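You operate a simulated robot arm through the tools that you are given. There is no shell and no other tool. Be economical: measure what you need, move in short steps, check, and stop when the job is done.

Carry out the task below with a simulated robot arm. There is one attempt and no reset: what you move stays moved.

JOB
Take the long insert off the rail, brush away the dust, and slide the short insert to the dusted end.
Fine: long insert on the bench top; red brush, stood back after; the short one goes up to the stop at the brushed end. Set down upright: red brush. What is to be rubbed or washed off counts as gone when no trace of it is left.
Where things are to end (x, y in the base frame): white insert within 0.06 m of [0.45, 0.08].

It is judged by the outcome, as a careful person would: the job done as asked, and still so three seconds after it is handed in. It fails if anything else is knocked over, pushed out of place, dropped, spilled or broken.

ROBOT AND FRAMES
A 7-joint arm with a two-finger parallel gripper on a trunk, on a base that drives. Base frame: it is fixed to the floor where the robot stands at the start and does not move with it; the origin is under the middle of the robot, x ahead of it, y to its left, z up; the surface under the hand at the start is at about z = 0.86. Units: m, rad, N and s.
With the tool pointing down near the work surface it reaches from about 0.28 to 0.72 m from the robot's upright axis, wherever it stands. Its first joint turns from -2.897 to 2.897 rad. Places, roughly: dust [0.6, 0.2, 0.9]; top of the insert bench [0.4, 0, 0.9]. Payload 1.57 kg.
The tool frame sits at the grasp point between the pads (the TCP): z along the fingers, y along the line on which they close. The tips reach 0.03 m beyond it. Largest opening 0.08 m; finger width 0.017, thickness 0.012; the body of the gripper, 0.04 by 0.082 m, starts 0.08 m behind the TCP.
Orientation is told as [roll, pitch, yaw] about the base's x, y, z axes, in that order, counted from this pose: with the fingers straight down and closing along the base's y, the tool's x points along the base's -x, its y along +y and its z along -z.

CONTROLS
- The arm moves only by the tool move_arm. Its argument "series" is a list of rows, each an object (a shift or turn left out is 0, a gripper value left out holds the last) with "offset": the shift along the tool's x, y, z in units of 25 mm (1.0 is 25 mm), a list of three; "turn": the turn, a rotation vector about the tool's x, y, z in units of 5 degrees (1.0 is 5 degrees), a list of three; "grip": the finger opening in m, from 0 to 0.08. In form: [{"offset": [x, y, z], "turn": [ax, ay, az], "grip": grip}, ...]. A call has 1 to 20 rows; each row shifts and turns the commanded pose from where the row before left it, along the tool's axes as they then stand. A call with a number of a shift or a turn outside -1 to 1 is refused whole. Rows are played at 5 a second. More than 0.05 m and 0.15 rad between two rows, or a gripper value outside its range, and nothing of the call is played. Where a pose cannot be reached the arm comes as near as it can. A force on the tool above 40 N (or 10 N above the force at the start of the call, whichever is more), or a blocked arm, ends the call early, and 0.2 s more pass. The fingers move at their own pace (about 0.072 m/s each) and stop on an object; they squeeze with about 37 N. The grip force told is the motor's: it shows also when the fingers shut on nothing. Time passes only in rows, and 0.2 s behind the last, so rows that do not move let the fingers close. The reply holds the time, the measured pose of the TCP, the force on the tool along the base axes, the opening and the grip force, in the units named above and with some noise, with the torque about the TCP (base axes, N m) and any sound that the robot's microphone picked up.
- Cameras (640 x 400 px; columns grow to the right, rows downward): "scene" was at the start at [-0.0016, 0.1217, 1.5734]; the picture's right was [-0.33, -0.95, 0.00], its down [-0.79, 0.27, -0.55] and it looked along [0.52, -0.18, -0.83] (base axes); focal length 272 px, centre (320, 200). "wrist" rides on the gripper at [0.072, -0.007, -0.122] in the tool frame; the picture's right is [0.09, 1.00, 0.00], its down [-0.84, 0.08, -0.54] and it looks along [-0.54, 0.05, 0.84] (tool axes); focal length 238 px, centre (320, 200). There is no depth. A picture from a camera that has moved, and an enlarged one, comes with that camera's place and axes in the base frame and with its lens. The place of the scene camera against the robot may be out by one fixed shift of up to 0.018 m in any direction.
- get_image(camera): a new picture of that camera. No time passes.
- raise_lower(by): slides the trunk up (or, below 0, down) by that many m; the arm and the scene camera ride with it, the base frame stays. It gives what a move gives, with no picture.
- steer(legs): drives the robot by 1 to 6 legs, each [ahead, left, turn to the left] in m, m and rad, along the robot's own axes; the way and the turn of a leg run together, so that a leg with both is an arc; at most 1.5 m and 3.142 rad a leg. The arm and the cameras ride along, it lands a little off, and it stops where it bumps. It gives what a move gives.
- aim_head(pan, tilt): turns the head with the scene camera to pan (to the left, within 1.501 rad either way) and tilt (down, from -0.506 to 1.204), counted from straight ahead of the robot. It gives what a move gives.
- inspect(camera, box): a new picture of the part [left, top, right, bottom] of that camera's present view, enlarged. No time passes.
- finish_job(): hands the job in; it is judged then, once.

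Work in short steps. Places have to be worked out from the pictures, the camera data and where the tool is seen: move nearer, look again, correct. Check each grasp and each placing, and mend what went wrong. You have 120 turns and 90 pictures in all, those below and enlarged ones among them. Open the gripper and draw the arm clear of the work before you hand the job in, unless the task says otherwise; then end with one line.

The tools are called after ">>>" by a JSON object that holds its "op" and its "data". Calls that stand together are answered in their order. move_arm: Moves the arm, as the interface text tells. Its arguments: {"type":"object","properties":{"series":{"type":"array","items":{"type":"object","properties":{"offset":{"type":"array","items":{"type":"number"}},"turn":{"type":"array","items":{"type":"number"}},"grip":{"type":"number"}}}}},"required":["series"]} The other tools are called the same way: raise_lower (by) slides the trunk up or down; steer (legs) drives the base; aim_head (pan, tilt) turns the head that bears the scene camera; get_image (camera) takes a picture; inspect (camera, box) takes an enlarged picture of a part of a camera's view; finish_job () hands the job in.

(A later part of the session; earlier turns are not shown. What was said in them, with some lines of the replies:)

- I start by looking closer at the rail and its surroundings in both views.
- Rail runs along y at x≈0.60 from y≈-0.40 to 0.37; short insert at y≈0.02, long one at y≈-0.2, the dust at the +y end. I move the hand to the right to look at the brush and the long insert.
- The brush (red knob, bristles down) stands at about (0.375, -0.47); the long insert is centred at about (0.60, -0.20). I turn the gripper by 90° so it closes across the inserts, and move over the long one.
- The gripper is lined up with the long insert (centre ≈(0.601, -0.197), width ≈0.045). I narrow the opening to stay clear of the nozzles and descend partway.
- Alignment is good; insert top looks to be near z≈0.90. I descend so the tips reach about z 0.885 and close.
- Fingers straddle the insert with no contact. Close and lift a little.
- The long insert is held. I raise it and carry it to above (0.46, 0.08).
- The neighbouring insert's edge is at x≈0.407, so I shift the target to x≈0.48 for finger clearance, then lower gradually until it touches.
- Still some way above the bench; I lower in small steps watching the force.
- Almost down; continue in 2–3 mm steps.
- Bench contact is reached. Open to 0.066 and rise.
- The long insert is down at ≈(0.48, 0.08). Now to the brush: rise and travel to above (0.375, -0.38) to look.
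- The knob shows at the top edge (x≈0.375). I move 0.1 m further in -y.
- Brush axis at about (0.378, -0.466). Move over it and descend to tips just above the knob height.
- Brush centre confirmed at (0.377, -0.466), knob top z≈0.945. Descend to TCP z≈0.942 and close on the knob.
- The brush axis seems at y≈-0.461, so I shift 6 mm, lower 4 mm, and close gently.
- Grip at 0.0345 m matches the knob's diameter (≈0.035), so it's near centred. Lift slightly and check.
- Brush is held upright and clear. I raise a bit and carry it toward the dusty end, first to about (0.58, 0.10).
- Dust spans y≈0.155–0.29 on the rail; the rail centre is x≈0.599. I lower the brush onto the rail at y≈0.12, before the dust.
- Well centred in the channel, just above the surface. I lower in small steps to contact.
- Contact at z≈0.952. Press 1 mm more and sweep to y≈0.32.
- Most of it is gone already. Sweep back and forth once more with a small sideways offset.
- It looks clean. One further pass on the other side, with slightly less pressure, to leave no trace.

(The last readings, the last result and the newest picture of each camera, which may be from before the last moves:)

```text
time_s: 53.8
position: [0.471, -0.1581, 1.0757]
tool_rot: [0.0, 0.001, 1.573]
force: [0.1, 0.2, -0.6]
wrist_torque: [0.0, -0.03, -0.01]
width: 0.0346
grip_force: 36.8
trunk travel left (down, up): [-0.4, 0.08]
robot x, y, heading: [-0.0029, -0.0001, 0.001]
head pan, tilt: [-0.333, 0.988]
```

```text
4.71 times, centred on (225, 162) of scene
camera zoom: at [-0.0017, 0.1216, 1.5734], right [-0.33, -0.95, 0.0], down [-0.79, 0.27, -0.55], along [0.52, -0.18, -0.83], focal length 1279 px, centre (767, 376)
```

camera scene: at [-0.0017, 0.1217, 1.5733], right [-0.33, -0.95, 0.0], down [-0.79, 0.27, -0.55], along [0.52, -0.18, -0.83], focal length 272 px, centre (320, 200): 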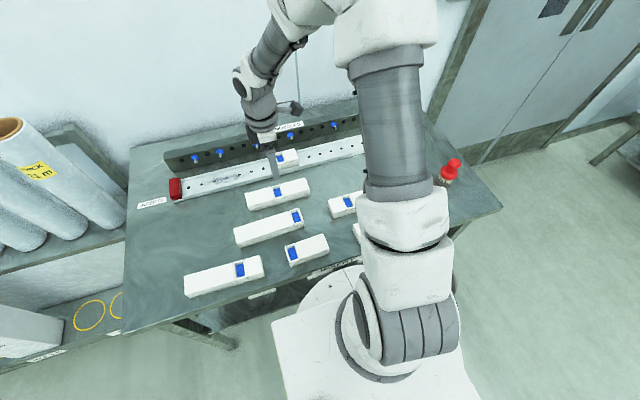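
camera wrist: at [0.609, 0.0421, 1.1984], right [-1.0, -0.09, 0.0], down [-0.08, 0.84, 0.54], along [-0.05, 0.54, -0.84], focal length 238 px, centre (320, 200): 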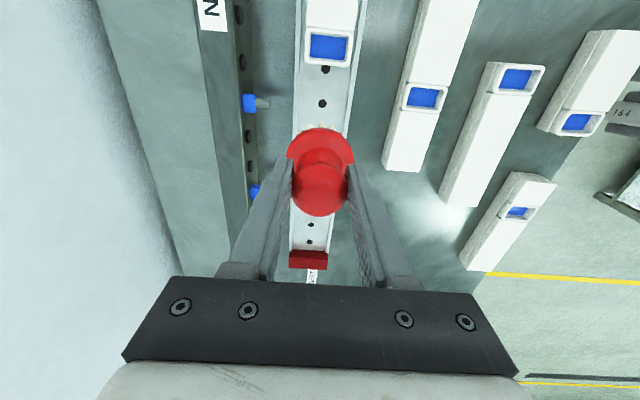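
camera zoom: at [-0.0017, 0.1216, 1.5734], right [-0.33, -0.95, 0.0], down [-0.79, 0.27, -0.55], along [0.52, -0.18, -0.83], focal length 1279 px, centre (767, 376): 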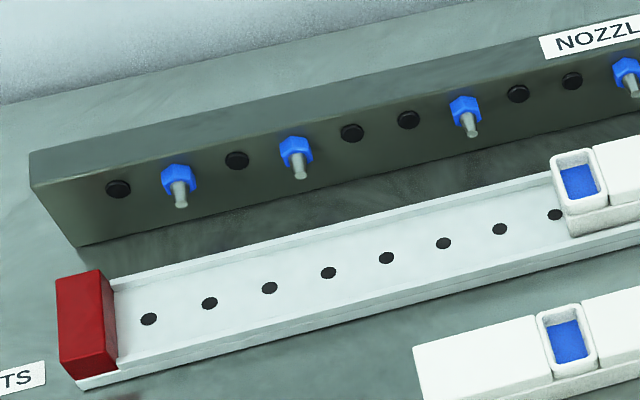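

The rail end is spotless. I carry the brush back to its place at (0.377, -0.461).

>>> {"op": "move_arm", "data": {"series": [{"offset": [1, 0.5, 0]}, {"offset": [1, 0.5, 0]}, {"offset": [1, 0.5, 0]}, {"offset": [1, 0.5, 0]}, {"offset": [1, 0.5, 0]}, {"offset": [1, 0.5, 0]}, {"offset": [1, 0.5, 0]}, {"offset": [1, 0.25, 0]}, {"offset": [1, 0, 0]}, {"offset": [1, 0, 0]}, {"offset": [1, 0, 0]}, {"offset": [1, 0, 0]}, {"offset": [0.1, 0, 0]}, {"offset": [0, 0, 1]}, {"offset": [0, 0, 1]}, {"offset": [0, 0, 1]}, {"offset": [0, 0, 1]}, {"offset": [0, 0, 0.8]}, {}]}}

>>> {"op": "move_arm", "data": {"series": [{"offset": [0, 0, 0.2]}, {"offset": [0, 0, 0.15]}, {}]}}

>>> {"op": "inspect", "data": {"camera": "scene", "box": [390, 110, 520, 210]}}

```text
time_s: 57.8
position: [0.3761, -0.4616, 0.9568]
tool_rot: [-0.001, -0.001, 1.57]
force: [-0.2, 0.3, -0.7]
wrist_torque: [-0.02, -0.02, 0.0]
width: 0.0344
grip_force: 36.9
trunk travel left (down, up): [-0.4, 0.08]
robot x, y, heading: [-0.0006, 0.0, 0.002]
head pan, tilt: [-0.333, 0.988]
```

```text
time_s: 58.6
position: [0.3763, -0.4606, 0.9469]
tool_rot: [0.002, 0.0, 1.571]
force: [-0.7, 0.8, -0.8]
wrist_torque: [0.01, -0.02, 0.0]
width: 0.0347
grip_force: 36.7
trunk travel left (down, up): [-0.4, 0.08]
robot x, y, heading: [0.0014, 0.0011, -0.004]
head pan, tilt: [-0.333, 0.988]
```

```text
4.00 times, centred on (455, 160) of scene
camera zoom: at [-0.0016, 0.1216, 1.5734], right [-0.33, -0.95, 0.0], down [-0.79, 0.27, -0.55], along [0.52, -0.18, -0.83], focal length 1087 px, centre (-220, 360)
```

zoom: 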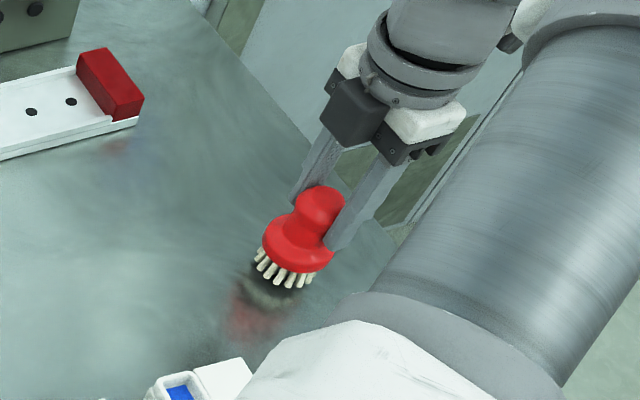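

A few mm above the bench; I go on down to contact.

>>> {"op": "move_arm", "data": {"series": [{"offset": [0, 0, 0.1]}, {"offset": [0, 0, 0.1]}, {}]}}

>>> {"op": "move_arm", "data": {"series": [{"offset": [0, 0, 0.06]}, {}]}}

```text
time_s: 59.4
position: [0.3776, -0.4614, 0.9419]
tool_rot: [0.001, 0.0, 1.569]
force: [-0.3, -0.1, -0.5]
wrist_torque: [-0.02, -0.03, -0.01]
width: 0.0347
grip_force: 36.5
trunk travel left (down, up): [-0.4, 0.08]
robot x, y, heading: [0.0009, -0.0016, -0.003]
head pan, tilt: [-0.333, 0.988]
```

```text
time_s: 60.0
position: [0.3767, -0.4616, 0.9408]
tool_rot: [0.0, 0.001, 1.571]
force: [-0.3, 0.0, -0.7]
wrist_torque: [-0.03, -0.01, 0.02]
width: 0.0344
grip_force: 37.6
trunk travel left (down, up): [-0.4, 0.08]
robot x, y, heading: [0.0043, -0.0016, 0.003]
head pan, tilt: [-0.333, 0.988]
```

No contact yet; the brush may have slid up a bit in the grip. Continue by 1–2 mm.

>>> {"op": "move_arm", "data": {"series": [{"offset": [0, 0, 0.06]}, {}]}}

>>> {"op": "move_arm", "data": {"series": [{"offset": [0, 0, 0.06]}, {}]}}

```text
time_s: 60.6
position: [0.3766, -0.4621, 0.9399]
tool_rot: [0.0, 0.0, 1.571]
force: [0.3, 0.6, 2.8]
wrist_torque: [0.04, 0.08, 0.0]
width: 0.0343
grip_force: 37.7
trunk travel left (down, up): [-0.4, 0.08]
robot x, y, heading: [0.0022, -0.0013, 0.001]
head pan, tilt: [-0.333, 0.988]
```

```text
time_s: 61.2
position: [0.3762, -0.461, 0.9393]
tool_rot: [-0.001, 0.002, 1.57]
force: [-2.2, 3.4, 15.6]
wrist_torque: [0.3, 0.11, 0.0]
width: 0.0345
grip_force: 37.4
trunk travel left (down, up): [-0.4, 0.08]
robot x, y, heading: [-0.0003, -0.0005, 0.0]
head pan, tilt: [-0.333, 0.988]
```

Contact. I ease back 1 mm, open, and rise straight up.

>>> {"op": "move_arm", "data": {"series": [{"offset": [0, 0, -0.06]}, {"grip": 0.064}, {}, {}, {"offset": [0, 0, -0.5]}, {"offset": [0, 0, -1]}, {"offset": [0, 0, -1]}, {"offset": [0, 0, -1]}, {"offset": [0, 0, -1]}, {"offset": [0, 0, -1]}]}}

>>> {"op": "inspect", "data": {"camera": "scene", "box": [390, 110, 520, 210]}}

```text
time_s: 63.4
position: [0.374, -0.4609, 1.0784]
tool_rot: [0.001, -0.001, 1.57]
force: [-0.5, -0.2, -0.3]
wrist_torque: [0.02, -0.02, -0.02]
width: 0.0641
grip_force: 0.1
trunk travel left (down, up): [-0.4, 0.08]
robot x, y, heading: [0.0018, -0.0019, -0.003]
head pan, tilt: [-0.333, 0.988]
```

```text
4.00 times, centred on (455, 160) of scene
camera zoom: at [-0.0017, 0.1218, 1.5733], right [-0.33, -0.95, 0.0], down [-0.79, 0.27, -0.55], along [0.52, -0.18, -0.83], focal length 1087 px, centre (-220, 360)
```

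zoom: 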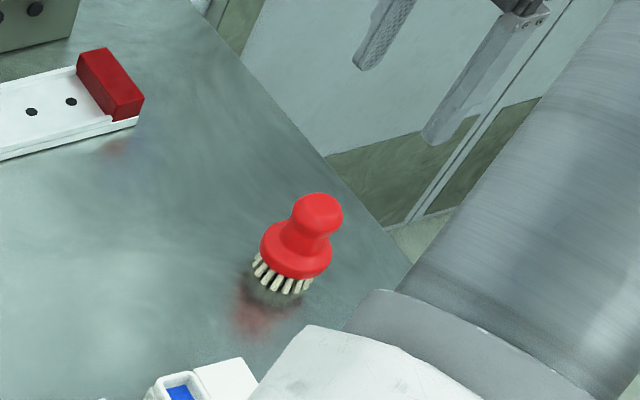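

The brush stands upright where it was. Now move to above the short insert at (0.60, 0.02).

>>> {"op": "move_arm", "data": {"series": [{"offset": [-1, 0, 0]}, {"offset": [-1, 0, 0]}, {"offset": [-1, 0, 0]}, {"offset": [-1, -0.6, 0]}, {"offset": [-1, -0.6, 0]}, {"offset": [-1, -0.6, 0]}, {"offset": [-1, -0.6, 0]}, {"offset": [-1, -0.6, 0]}, {"offset": [-1, -0.6, 0]}, {"offset": [-1, -0.6, 0]}, {"offset": [-1, -0.6, 0]}, {"offset": [-1, -0.6, 0]}, {"offset": [-1, -0.6, 0]}, {"offset": [-1, -0.6, 0]}, {"offset": [-1, -0.6, 0]}, {"offset": [-1, -0.6, 0]}, {"offset": [-1, -0.6, 0]}, {"offset": [-1, -0.6, 0]}, {"offset": [-1, 0, 0]}, {}]}}

>>> {"op": "get_image", "data": {"camera": "wrist"}}

```text
time_s: 67.6
position: [0.6027, 0.0149, 1.0769]
tool_rot: [0.0, 0.001, 1.572]
force: [1.1, -0.2, -1.0]
wrist_torque: [-0.03, -0.02, -0.01]
width: 0.0638
grip_force: 0.2
trunk travel left (down, up): [-0.4, 0.08]
robot x, y, heading: [-0.001, 0.003, 0.002]
head pan, tilt: [-0.333, 0.988]
```

```text
51 pictures are left
camera wrist: at [0.6092, -0.057, 1.2005], right [-1.0, -0.09, 0.0], down [-0.08, 0.84, 0.54], along [-0.05, 0.54, -0.84], focal length 238 px, centre (320, 200)
```

wrist: 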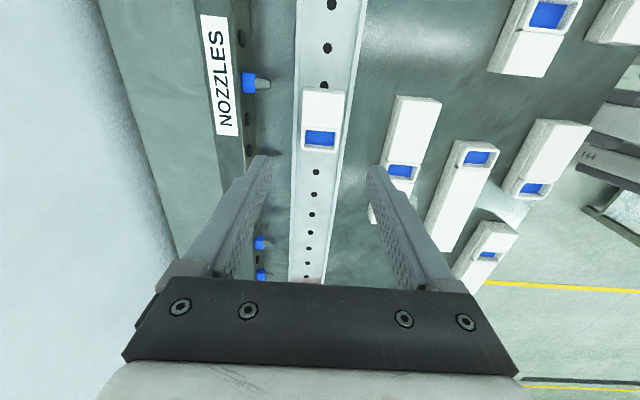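

Short insert centre at ≈(0.600, 0.022). Descend over it and close.

>>> {"op": "move_arm", "data": {"series": [{"offset": [-0.3, 0.1, 1]}, {"offset": [0, 0, 1]}, {"offset": [0, 0, 1]}, {"offset": [0, 0, 1]}, {"offset": [0, 0, 1]}, {"offset": [0, 0, 1]}, {"offset": [0, 0, 0.4]}, {}]}}

>>> {"op": "inspect", "data": {"camera": "scene", "box": [220, 110, 350, 200]}}

```text
time_s: 69.4
position: [0.5994, 0.0221, 0.9156]
tool_rot: [-0.001, 0.0, 1.57]
force: [0.5, 0.2, 0.0]
wrist_torque: [-0.01, 0.0, -0.05]
width: 0.064
grip_force: 0.0
trunk travel left (down, up): [-0.4, 0.08]
robot x, y, heading: [0.0, -0.0002, -0.001]
head pan, tilt: [-0.333, 0.988]
```

```text
4.44 times, centred on (285, 155) of scene
camera zoom: at [-0.0016, 0.1217, 1.5733], right [-0.33, -0.95, 0.0], down [-0.79, 0.27, -0.55], along [0.52, -0.18, -0.83], focal length 1208 px, centre (476, 400)
```

zoom: 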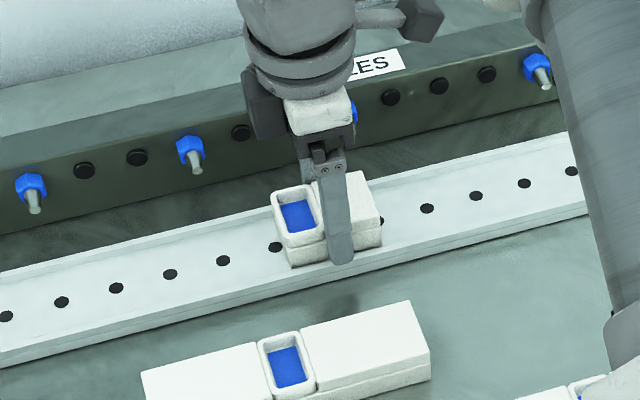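

Straddled well. Close, then slide along the rail towards the stop.

>>> {"op": "move_arm", "data": {"series": [{"grip": 0.03}, {}, {}, {}, {"offset": [-0.5, 0, 0]}, {"offset": [-0.8, 0, 0]}, {"offset": [-0.8, 0, 0]}, {"offset": [-0.8, 0, 0]}, {"offset": [-0.8, 0, 0]}, {"offset": [-0.8, 0, 0]}, {"offset": [-0.8, 0, 0]}, {"offset": [-0.8, 0, 0]}, {}]}}

>>> {"op": "get_image", "data": {"camera": "wrist"}}

>>> {"op": "inspect", "data": {"camera": "scene", "box": [160, 120, 290, 205]}}

```text
time_s: 72.2
position: [0.5986, 0.175, 0.9167]
tool_rot: [0.0, -0.001, 1.571]
force: [0.0, -1.0, 0.0]
wrist_torque: [-0.04, -0.02, 0.0]
width: 0.0491
grip_force: 37.1
trunk travel left (down, up): [-0.4, 0.08]
robot x, y, heading: [0.001, 0.0002, 0.004]
head pan, tilt: [-0.333, 0.988]
```

```text
49 pictures are left
camera wrist: at [0.6056, 0.1024, 1.0389], right [-1.0, -0.09, 0.0], down [-0.08, 0.84, 0.54], along [-0.05, 0.54, -0.84], focal length 238 px, centre (320, 200)
```

wrist: 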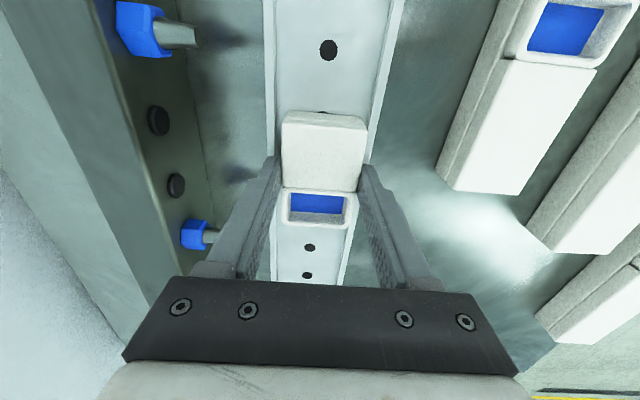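

```text
4.71 times, centred on (225, 162) of scene
camera zoom: at [-0.0015, 0.1218, 1.5733], right [-0.33, -0.95, 0.0], down [-0.79, 0.27, -0.55], along [0.52, -0.18, -0.83], focal length 1279 px, centre (767, 376)
```

zoom: 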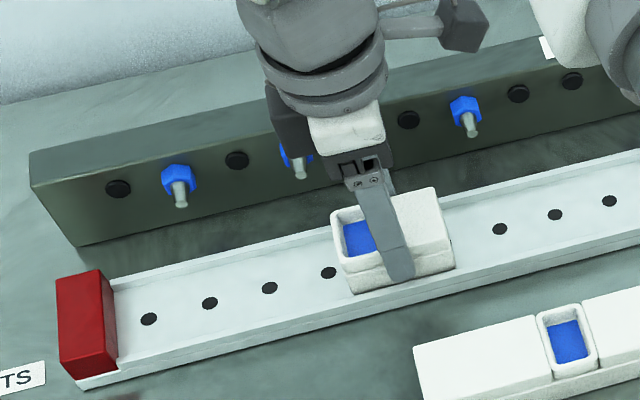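

Sliding nicely. Another 0.1 m, then check.

>>> {"op": "move_arm", "data": {"series": [{"offset": [-0.8, 0, 0]}, {"offset": [-0.8, 0, 0]}, {"offset": [-0.8, 0, 0]}, {"offset": [-0.8, 0, 0]}, {"offset": [-0.8, 0, 0]}, {}]}}

>>> {"op": "inspect", "data": {"camera": "scene", "box": [160, 120, 290, 205]}}

```text
time_s: 73.6
position: [0.5974, 0.2738, 0.9153]
tool_rot: [0.0, 0.001, 1.57]
force: [0.9, -0.2, 0.5]
wrist_torque: [0.0, -0.03, -0.03]
width: 0.0492
grip_force: 37.0
trunk travel left (down, up): [-0.4, 0.08]
robot x, y, heading: [-0.0002, 0.0034, 0.001]
head pan, tilt: [-0.333, 0.988]
```

```text
4.71 times, centred on (225, 162) of scene
camera zoom: at [-0.0016, 0.1218, 1.5734], right [-0.33, -0.95, 0.0], down [-0.79, 0.27, -0.55], along [0.52, -0.18, -0.83], focal length 1279 px, centre (767, 376)
```

zoom: 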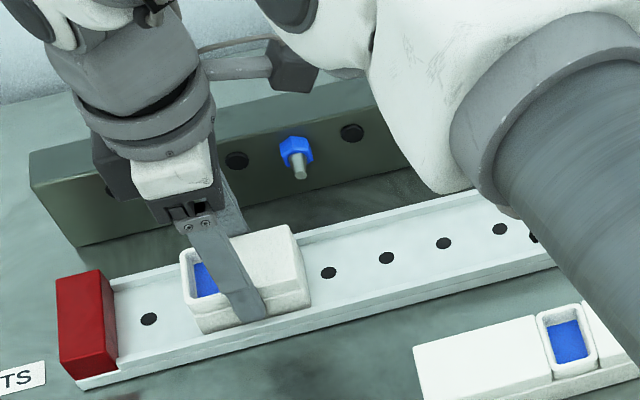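

About 50 mm remain. I slide 42 mm, then tiny steps until force shows the stop.

>>> {"op": "move_arm", "data": {"series": [{"offset": [-0.6, 0, 0]}, {"offset": [-0.6, 0, 0]}, {"offset": [-0.5, 0, 0]}, {}]}}

>>> {"op": "inspect", "data": {"camera": "scene", "box": [165, 150, 245, 205]}}

```text
time_s: 74.6
position: [0.6003, 0.3189, 0.917]
tool_rot: [0.0, 0.0, 1.57]
force: [-0.4, -0.1, -0.3]
wrist_torque: [-0.01, 0.04, 0.0]
width: 0.0491
grip_force: 36.4
trunk travel left (down, up): [-0.4, 0.08]
robot x, y, heading: [-0.0014, -0.0016, 0.0]
head pan, tilt: [-0.333, 0.988]
```

```text
7.27 times, centred on (205, 178) of scene
camera zoom: at [-0.0015, 0.1218, 1.5733], right [-0.33, -0.95, 0.0], down [-0.79, 0.27, -0.55], along [0.52, -0.18, -0.83], focal length 1977 px, centre (1156, 364)
```

zoom: 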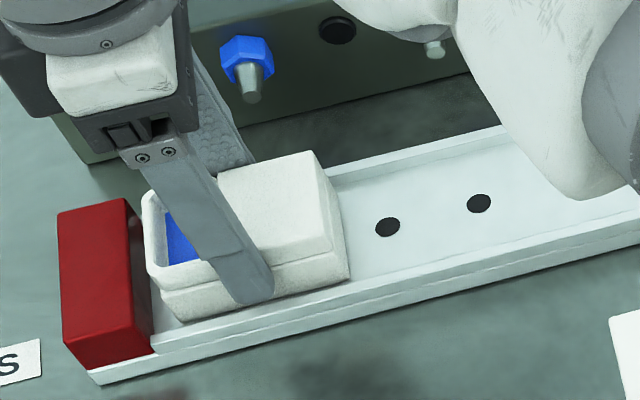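

A small gap of about 5 mm is left; continue in ~2 mm steps.

>>> {"op": "move_arm", "data": {"series": [{"offset": [-0.1, 0, 0]}, {"offset": [-0.1, 0, 0]}, {}]}}

>>> {"op": "move_arm", "data": {"series": [{"offset": [-0.08, 0, 0]}, {}]}}

>>> {"op": "inspect", "data": {"camera": "scene", "box": [165, 150, 245, 205]}}

```text
time_s: 75.4
position: [0.5994, 0.3218, 0.9158]
tool_rot: [0.0, -0.001, 1.571]
force: [-0.2, -0.6, 0.5]
wrist_torque: [0.01, 0.0, 0.0]
width: 0.0493
grip_force: 36.8
trunk travel left (down, up): [-0.4, 0.08]
robot x, y, heading: [-0.004, 0.0006, 0.002]
head pan, tilt: [-0.333, 0.988]
```

```text
time_s: 76.0
position: [0.5987, 0.3244, 0.917]
tool_rot: [0.0, 0.0, 1.571]
force: [-0.4, 0.2, 0.1]
wrist_torque: [-0.02, 0.02, 0.0]
width: 0.0492
grip_force: 37.5
trunk travel left (down, up): [-0.4, 0.08]
robot x, y, heading: [-0.0017, -0.0009, 0.001]
head pan, tilt: [-0.333, 0.988]
```

```text
7.27 times, centred on (205, 178) of scene
camera zoom: at [-0.0015, 0.1218, 1.5733], right [-0.33, -0.95, 0.0], down [-0.79, 0.27, -0.55], along [0.52, -0.18, -0.83], focal length 1977 px, centre (1156, 364)
```

zoom: 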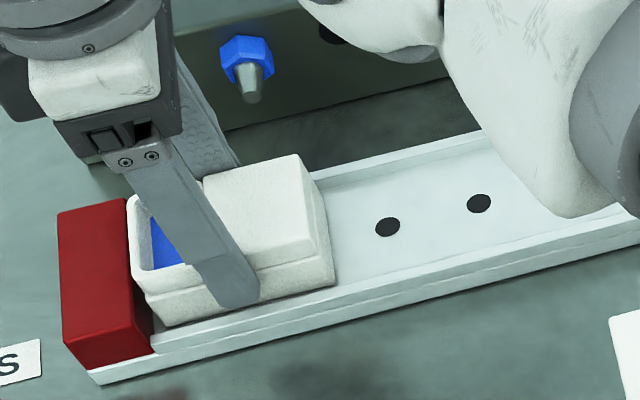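

Nearly touching; keep inching until the force rises.

>>> {"op": "move_arm", "data": {"series": [{"offset": [-0.06, 0, 0]}, {}]}}

>>> {"op": "move_arm", "data": {"series": [{"offset": [-0.06, 0, 0]}, {}]}}

>>> {"op": "move_arm", "data": {"series": [{"offset": [-0.06, 0, 0]}, {}]}}

```text
time_s: 76.6
position: [0.5985, 0.3253, 0.917]
tool_rot: [0.001, 0.0, 1.571]
force: [-0.8, 0.1, -0.8]
wrist_torque: [0.02, -0.02, 0.04]
width: 0.0491
grip_force: 36.8
trunk travel left (down, up): [-0.4, 0.08]
robot x, y, heading: [-0.0042, -0.0014, -0.003]
head pan, tilt: [-0.333, 0.988]
```

```text
time_s: 77.2
position: [0.5999, 0.3265, 0.9168]
tool_rot: [-0.001, 0.0, 1.571]
force: [-0.5, 1.2, -0.4]
wrist_torque: [0.03, -0.01, 0.02]
width: 0.0489
grip_force: 37.1
trunk travel left (down, up): [-0.4, 0.08]
robot x, y, heading: [-0.002, -0.0016, 0.0]
head pan, tilt: [-0.333, 0.988]
```

```text
time_s: 77.8
position: [0.5978, 0.3287, 0.9179]
tool_rot: [-0.001, 0.0, 1.569]
force: [-0.3, -0.2, 0.3]
wrist_torque: [0.01, 0.01, -0.02]
width: 0.0493
grip_force: 37.3
trunk travel left (down, up): [-0.4, 0.08]
robot x, y, heading: [-0.0006, -0.0005, -0.001]
head pan, tilt: [-0.333, 0.988]
```

>>> {"op": "inspect", "data": {"camera": "scene", "box": [165, 150, 245, 205]}}

>>> {"op": "move_arm", "data": {"series": [{"offset": [-0.06, 0, 0]}, {}]}}

>>> {"op": "move_arm", "data": {"series": [{"offset": [-0.06, 0, 0]}, {}]}}

```text
7.27 times, centred on (205, 178) of scene
camera zoom: at [-0.0015, 0.1218, 1.5733], right [-0.33, -0.95, 0.0], down [-0.79, 0.27, -0.55], along [0.52, -0.18, -0.83], focal length 1977 px, centre (1156, 364)
```

zoom: 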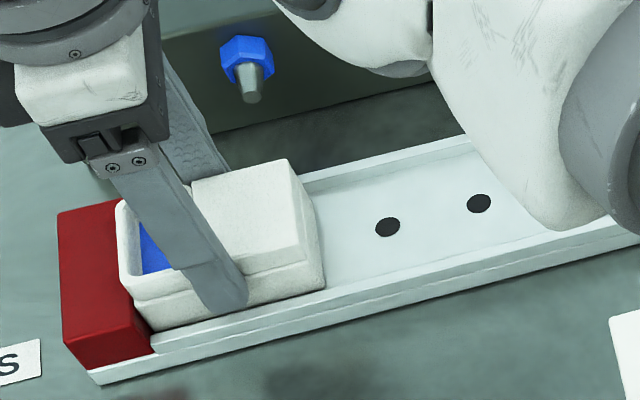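

```text
time_s: 78.4
position: [0.5977, 0.3292, 0.9159]
tool_rot: [-0.001, 0.001, 1.572]
force: [-1.3, -3.3, -1.0]
wrist_torque: [-0.05, 0.01, 0.04]
width: 0.0493
grip_force: 36.8
trunk travel left (down, up): [-0.4, 0.08]
robot x, y, heading: [0.0012, -0.002, -0.0]
head pan, tilt: [-0.333, 0.988]
```

```text
time_s: 79.0
position: [0.5996, 0.3286, 0.9168]
tool_rot: [-0.001, 0.002, 1.573]
force: [-2.1, -11.5, 0.1]
wrist_torque: [-0.24, 0.05, 0.11]
width: 0.0492
grip_force: 36.8
trunk travel left (down, up): [-0.4, 0.08]
robot x, y, heading: [-0.002, 0.003, -0.001]
head pan, tilt: [-0.333, 0.988]
```

The stop is reached (11 N reaction, position no longer advancing). Open, rise straight up and draw clear.

>>> {"op": "move_arm", "data": {"series": [{"grip": 0.064}, {}, {}, {"offset": [0, 0, -0.5]}, {"offset": [0, 0, -1]}, {"offset": [0, 0, -1]}, {"offset": [0, 0, -1]}, {"offset": [0, 0, -1]}, {"offset": [0, 0, -1]}, {"offset": [0, 0, -1]}, {"offset": [1, 0, 0]}, {"offset": [1, 0, 0]}, {"offset": [1, 0, 0]}, {"offset": [1, 0, 0]}, {"offset": [1, 0, 0]}, {"offset": [1, 0, 0]}, {"offset": [1, 0, 0]}, {"offset": [1, 0, 0]}]}}

>>> {"op": "get_image", "data": {"camera": "scene"}}

>>> {"op": "inspect", "data": {"camera": "scene", "box": [160, 140, 290, 225]}}

>>> {"op": "get_image", "data": {"camera": "wrist"}}

```text
time_s: 82.8
position: [0.5984, 0.1308, 1.0787]
tool_rot: [-0.001, -0.001, 1.571]
force: [-0.1, 0.2, 0.1]
wrist_torque: [0.01, -0.01, 0.0]
width: 0.0637
grip_force: 0.0
trunk travel left (down, up): [-0.4, 0.08]
robot x, y, heading: [0.0001, -0.0006, 0.003]
head pan, tilt: [-0.333, 0.988]
```

```text
43 pictures are left
camera scene: at [-0.0016, 0.1216, 1.5734], right [-0.33, -0.95, 0.0], down [-0.79, 0.27, -0.55], along [0.52, -0.18, -0.83], focal length 272 px, centre (320, 200)
```

scene: 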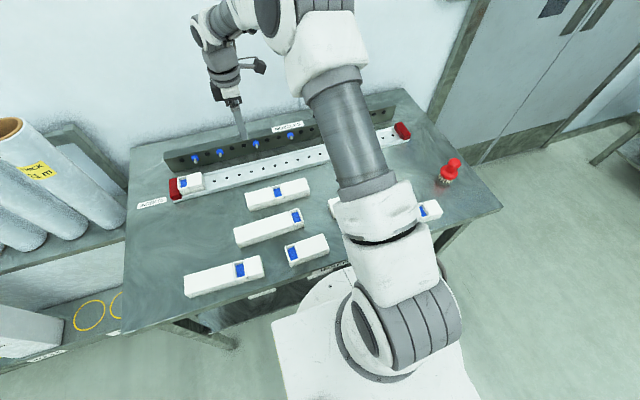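

```text
4.71 times, centred on (225, 182) of scene
camera zoom: at [-0.0016, 0.1216, 1.5734], right [-0.33, -0.95, 0.0], down [-0.79, 0.27, -0.55], along [0.52, -0.18, -0.83], focal length 1279 px, centre (767, 282)
```

zoom: 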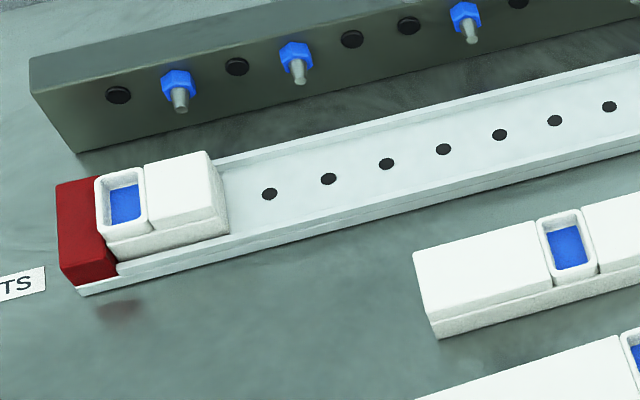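

```text
41 pictures are left
camera wrist: at [0.6051, 0.0586, 1.2013], right [-1.0, -0.09, 0.0], down [-0.08, 0.84, 0.54], along [-0.05, 0.54, -0.84], focal length 238 px, centre (320, 200)
```

wrist: 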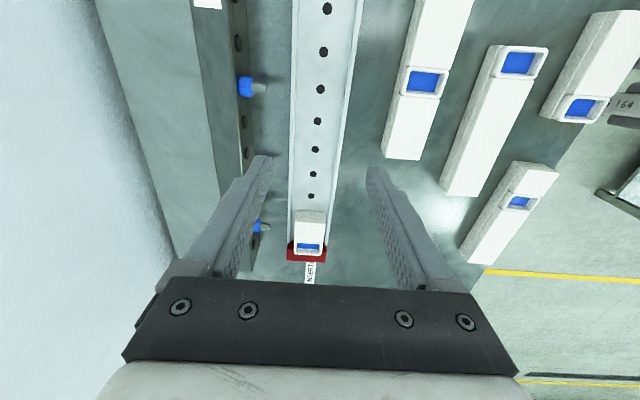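

The rail end is clean and the short insert sits against the stop. The long insert is on the bench at ≈(0.48, 0.08), the brush stands upright in its place, and the arm is clear, so I hand it in.

>>> {"op": "finish_job", "data": {}}

```text
The job is handed in.
```

The job is done and handed in: the long insert is on the bench at about (0.48, 0.08), the dust is brushed off, the short insert is up against the stop at that end, and the red brush stands upright back in its place.
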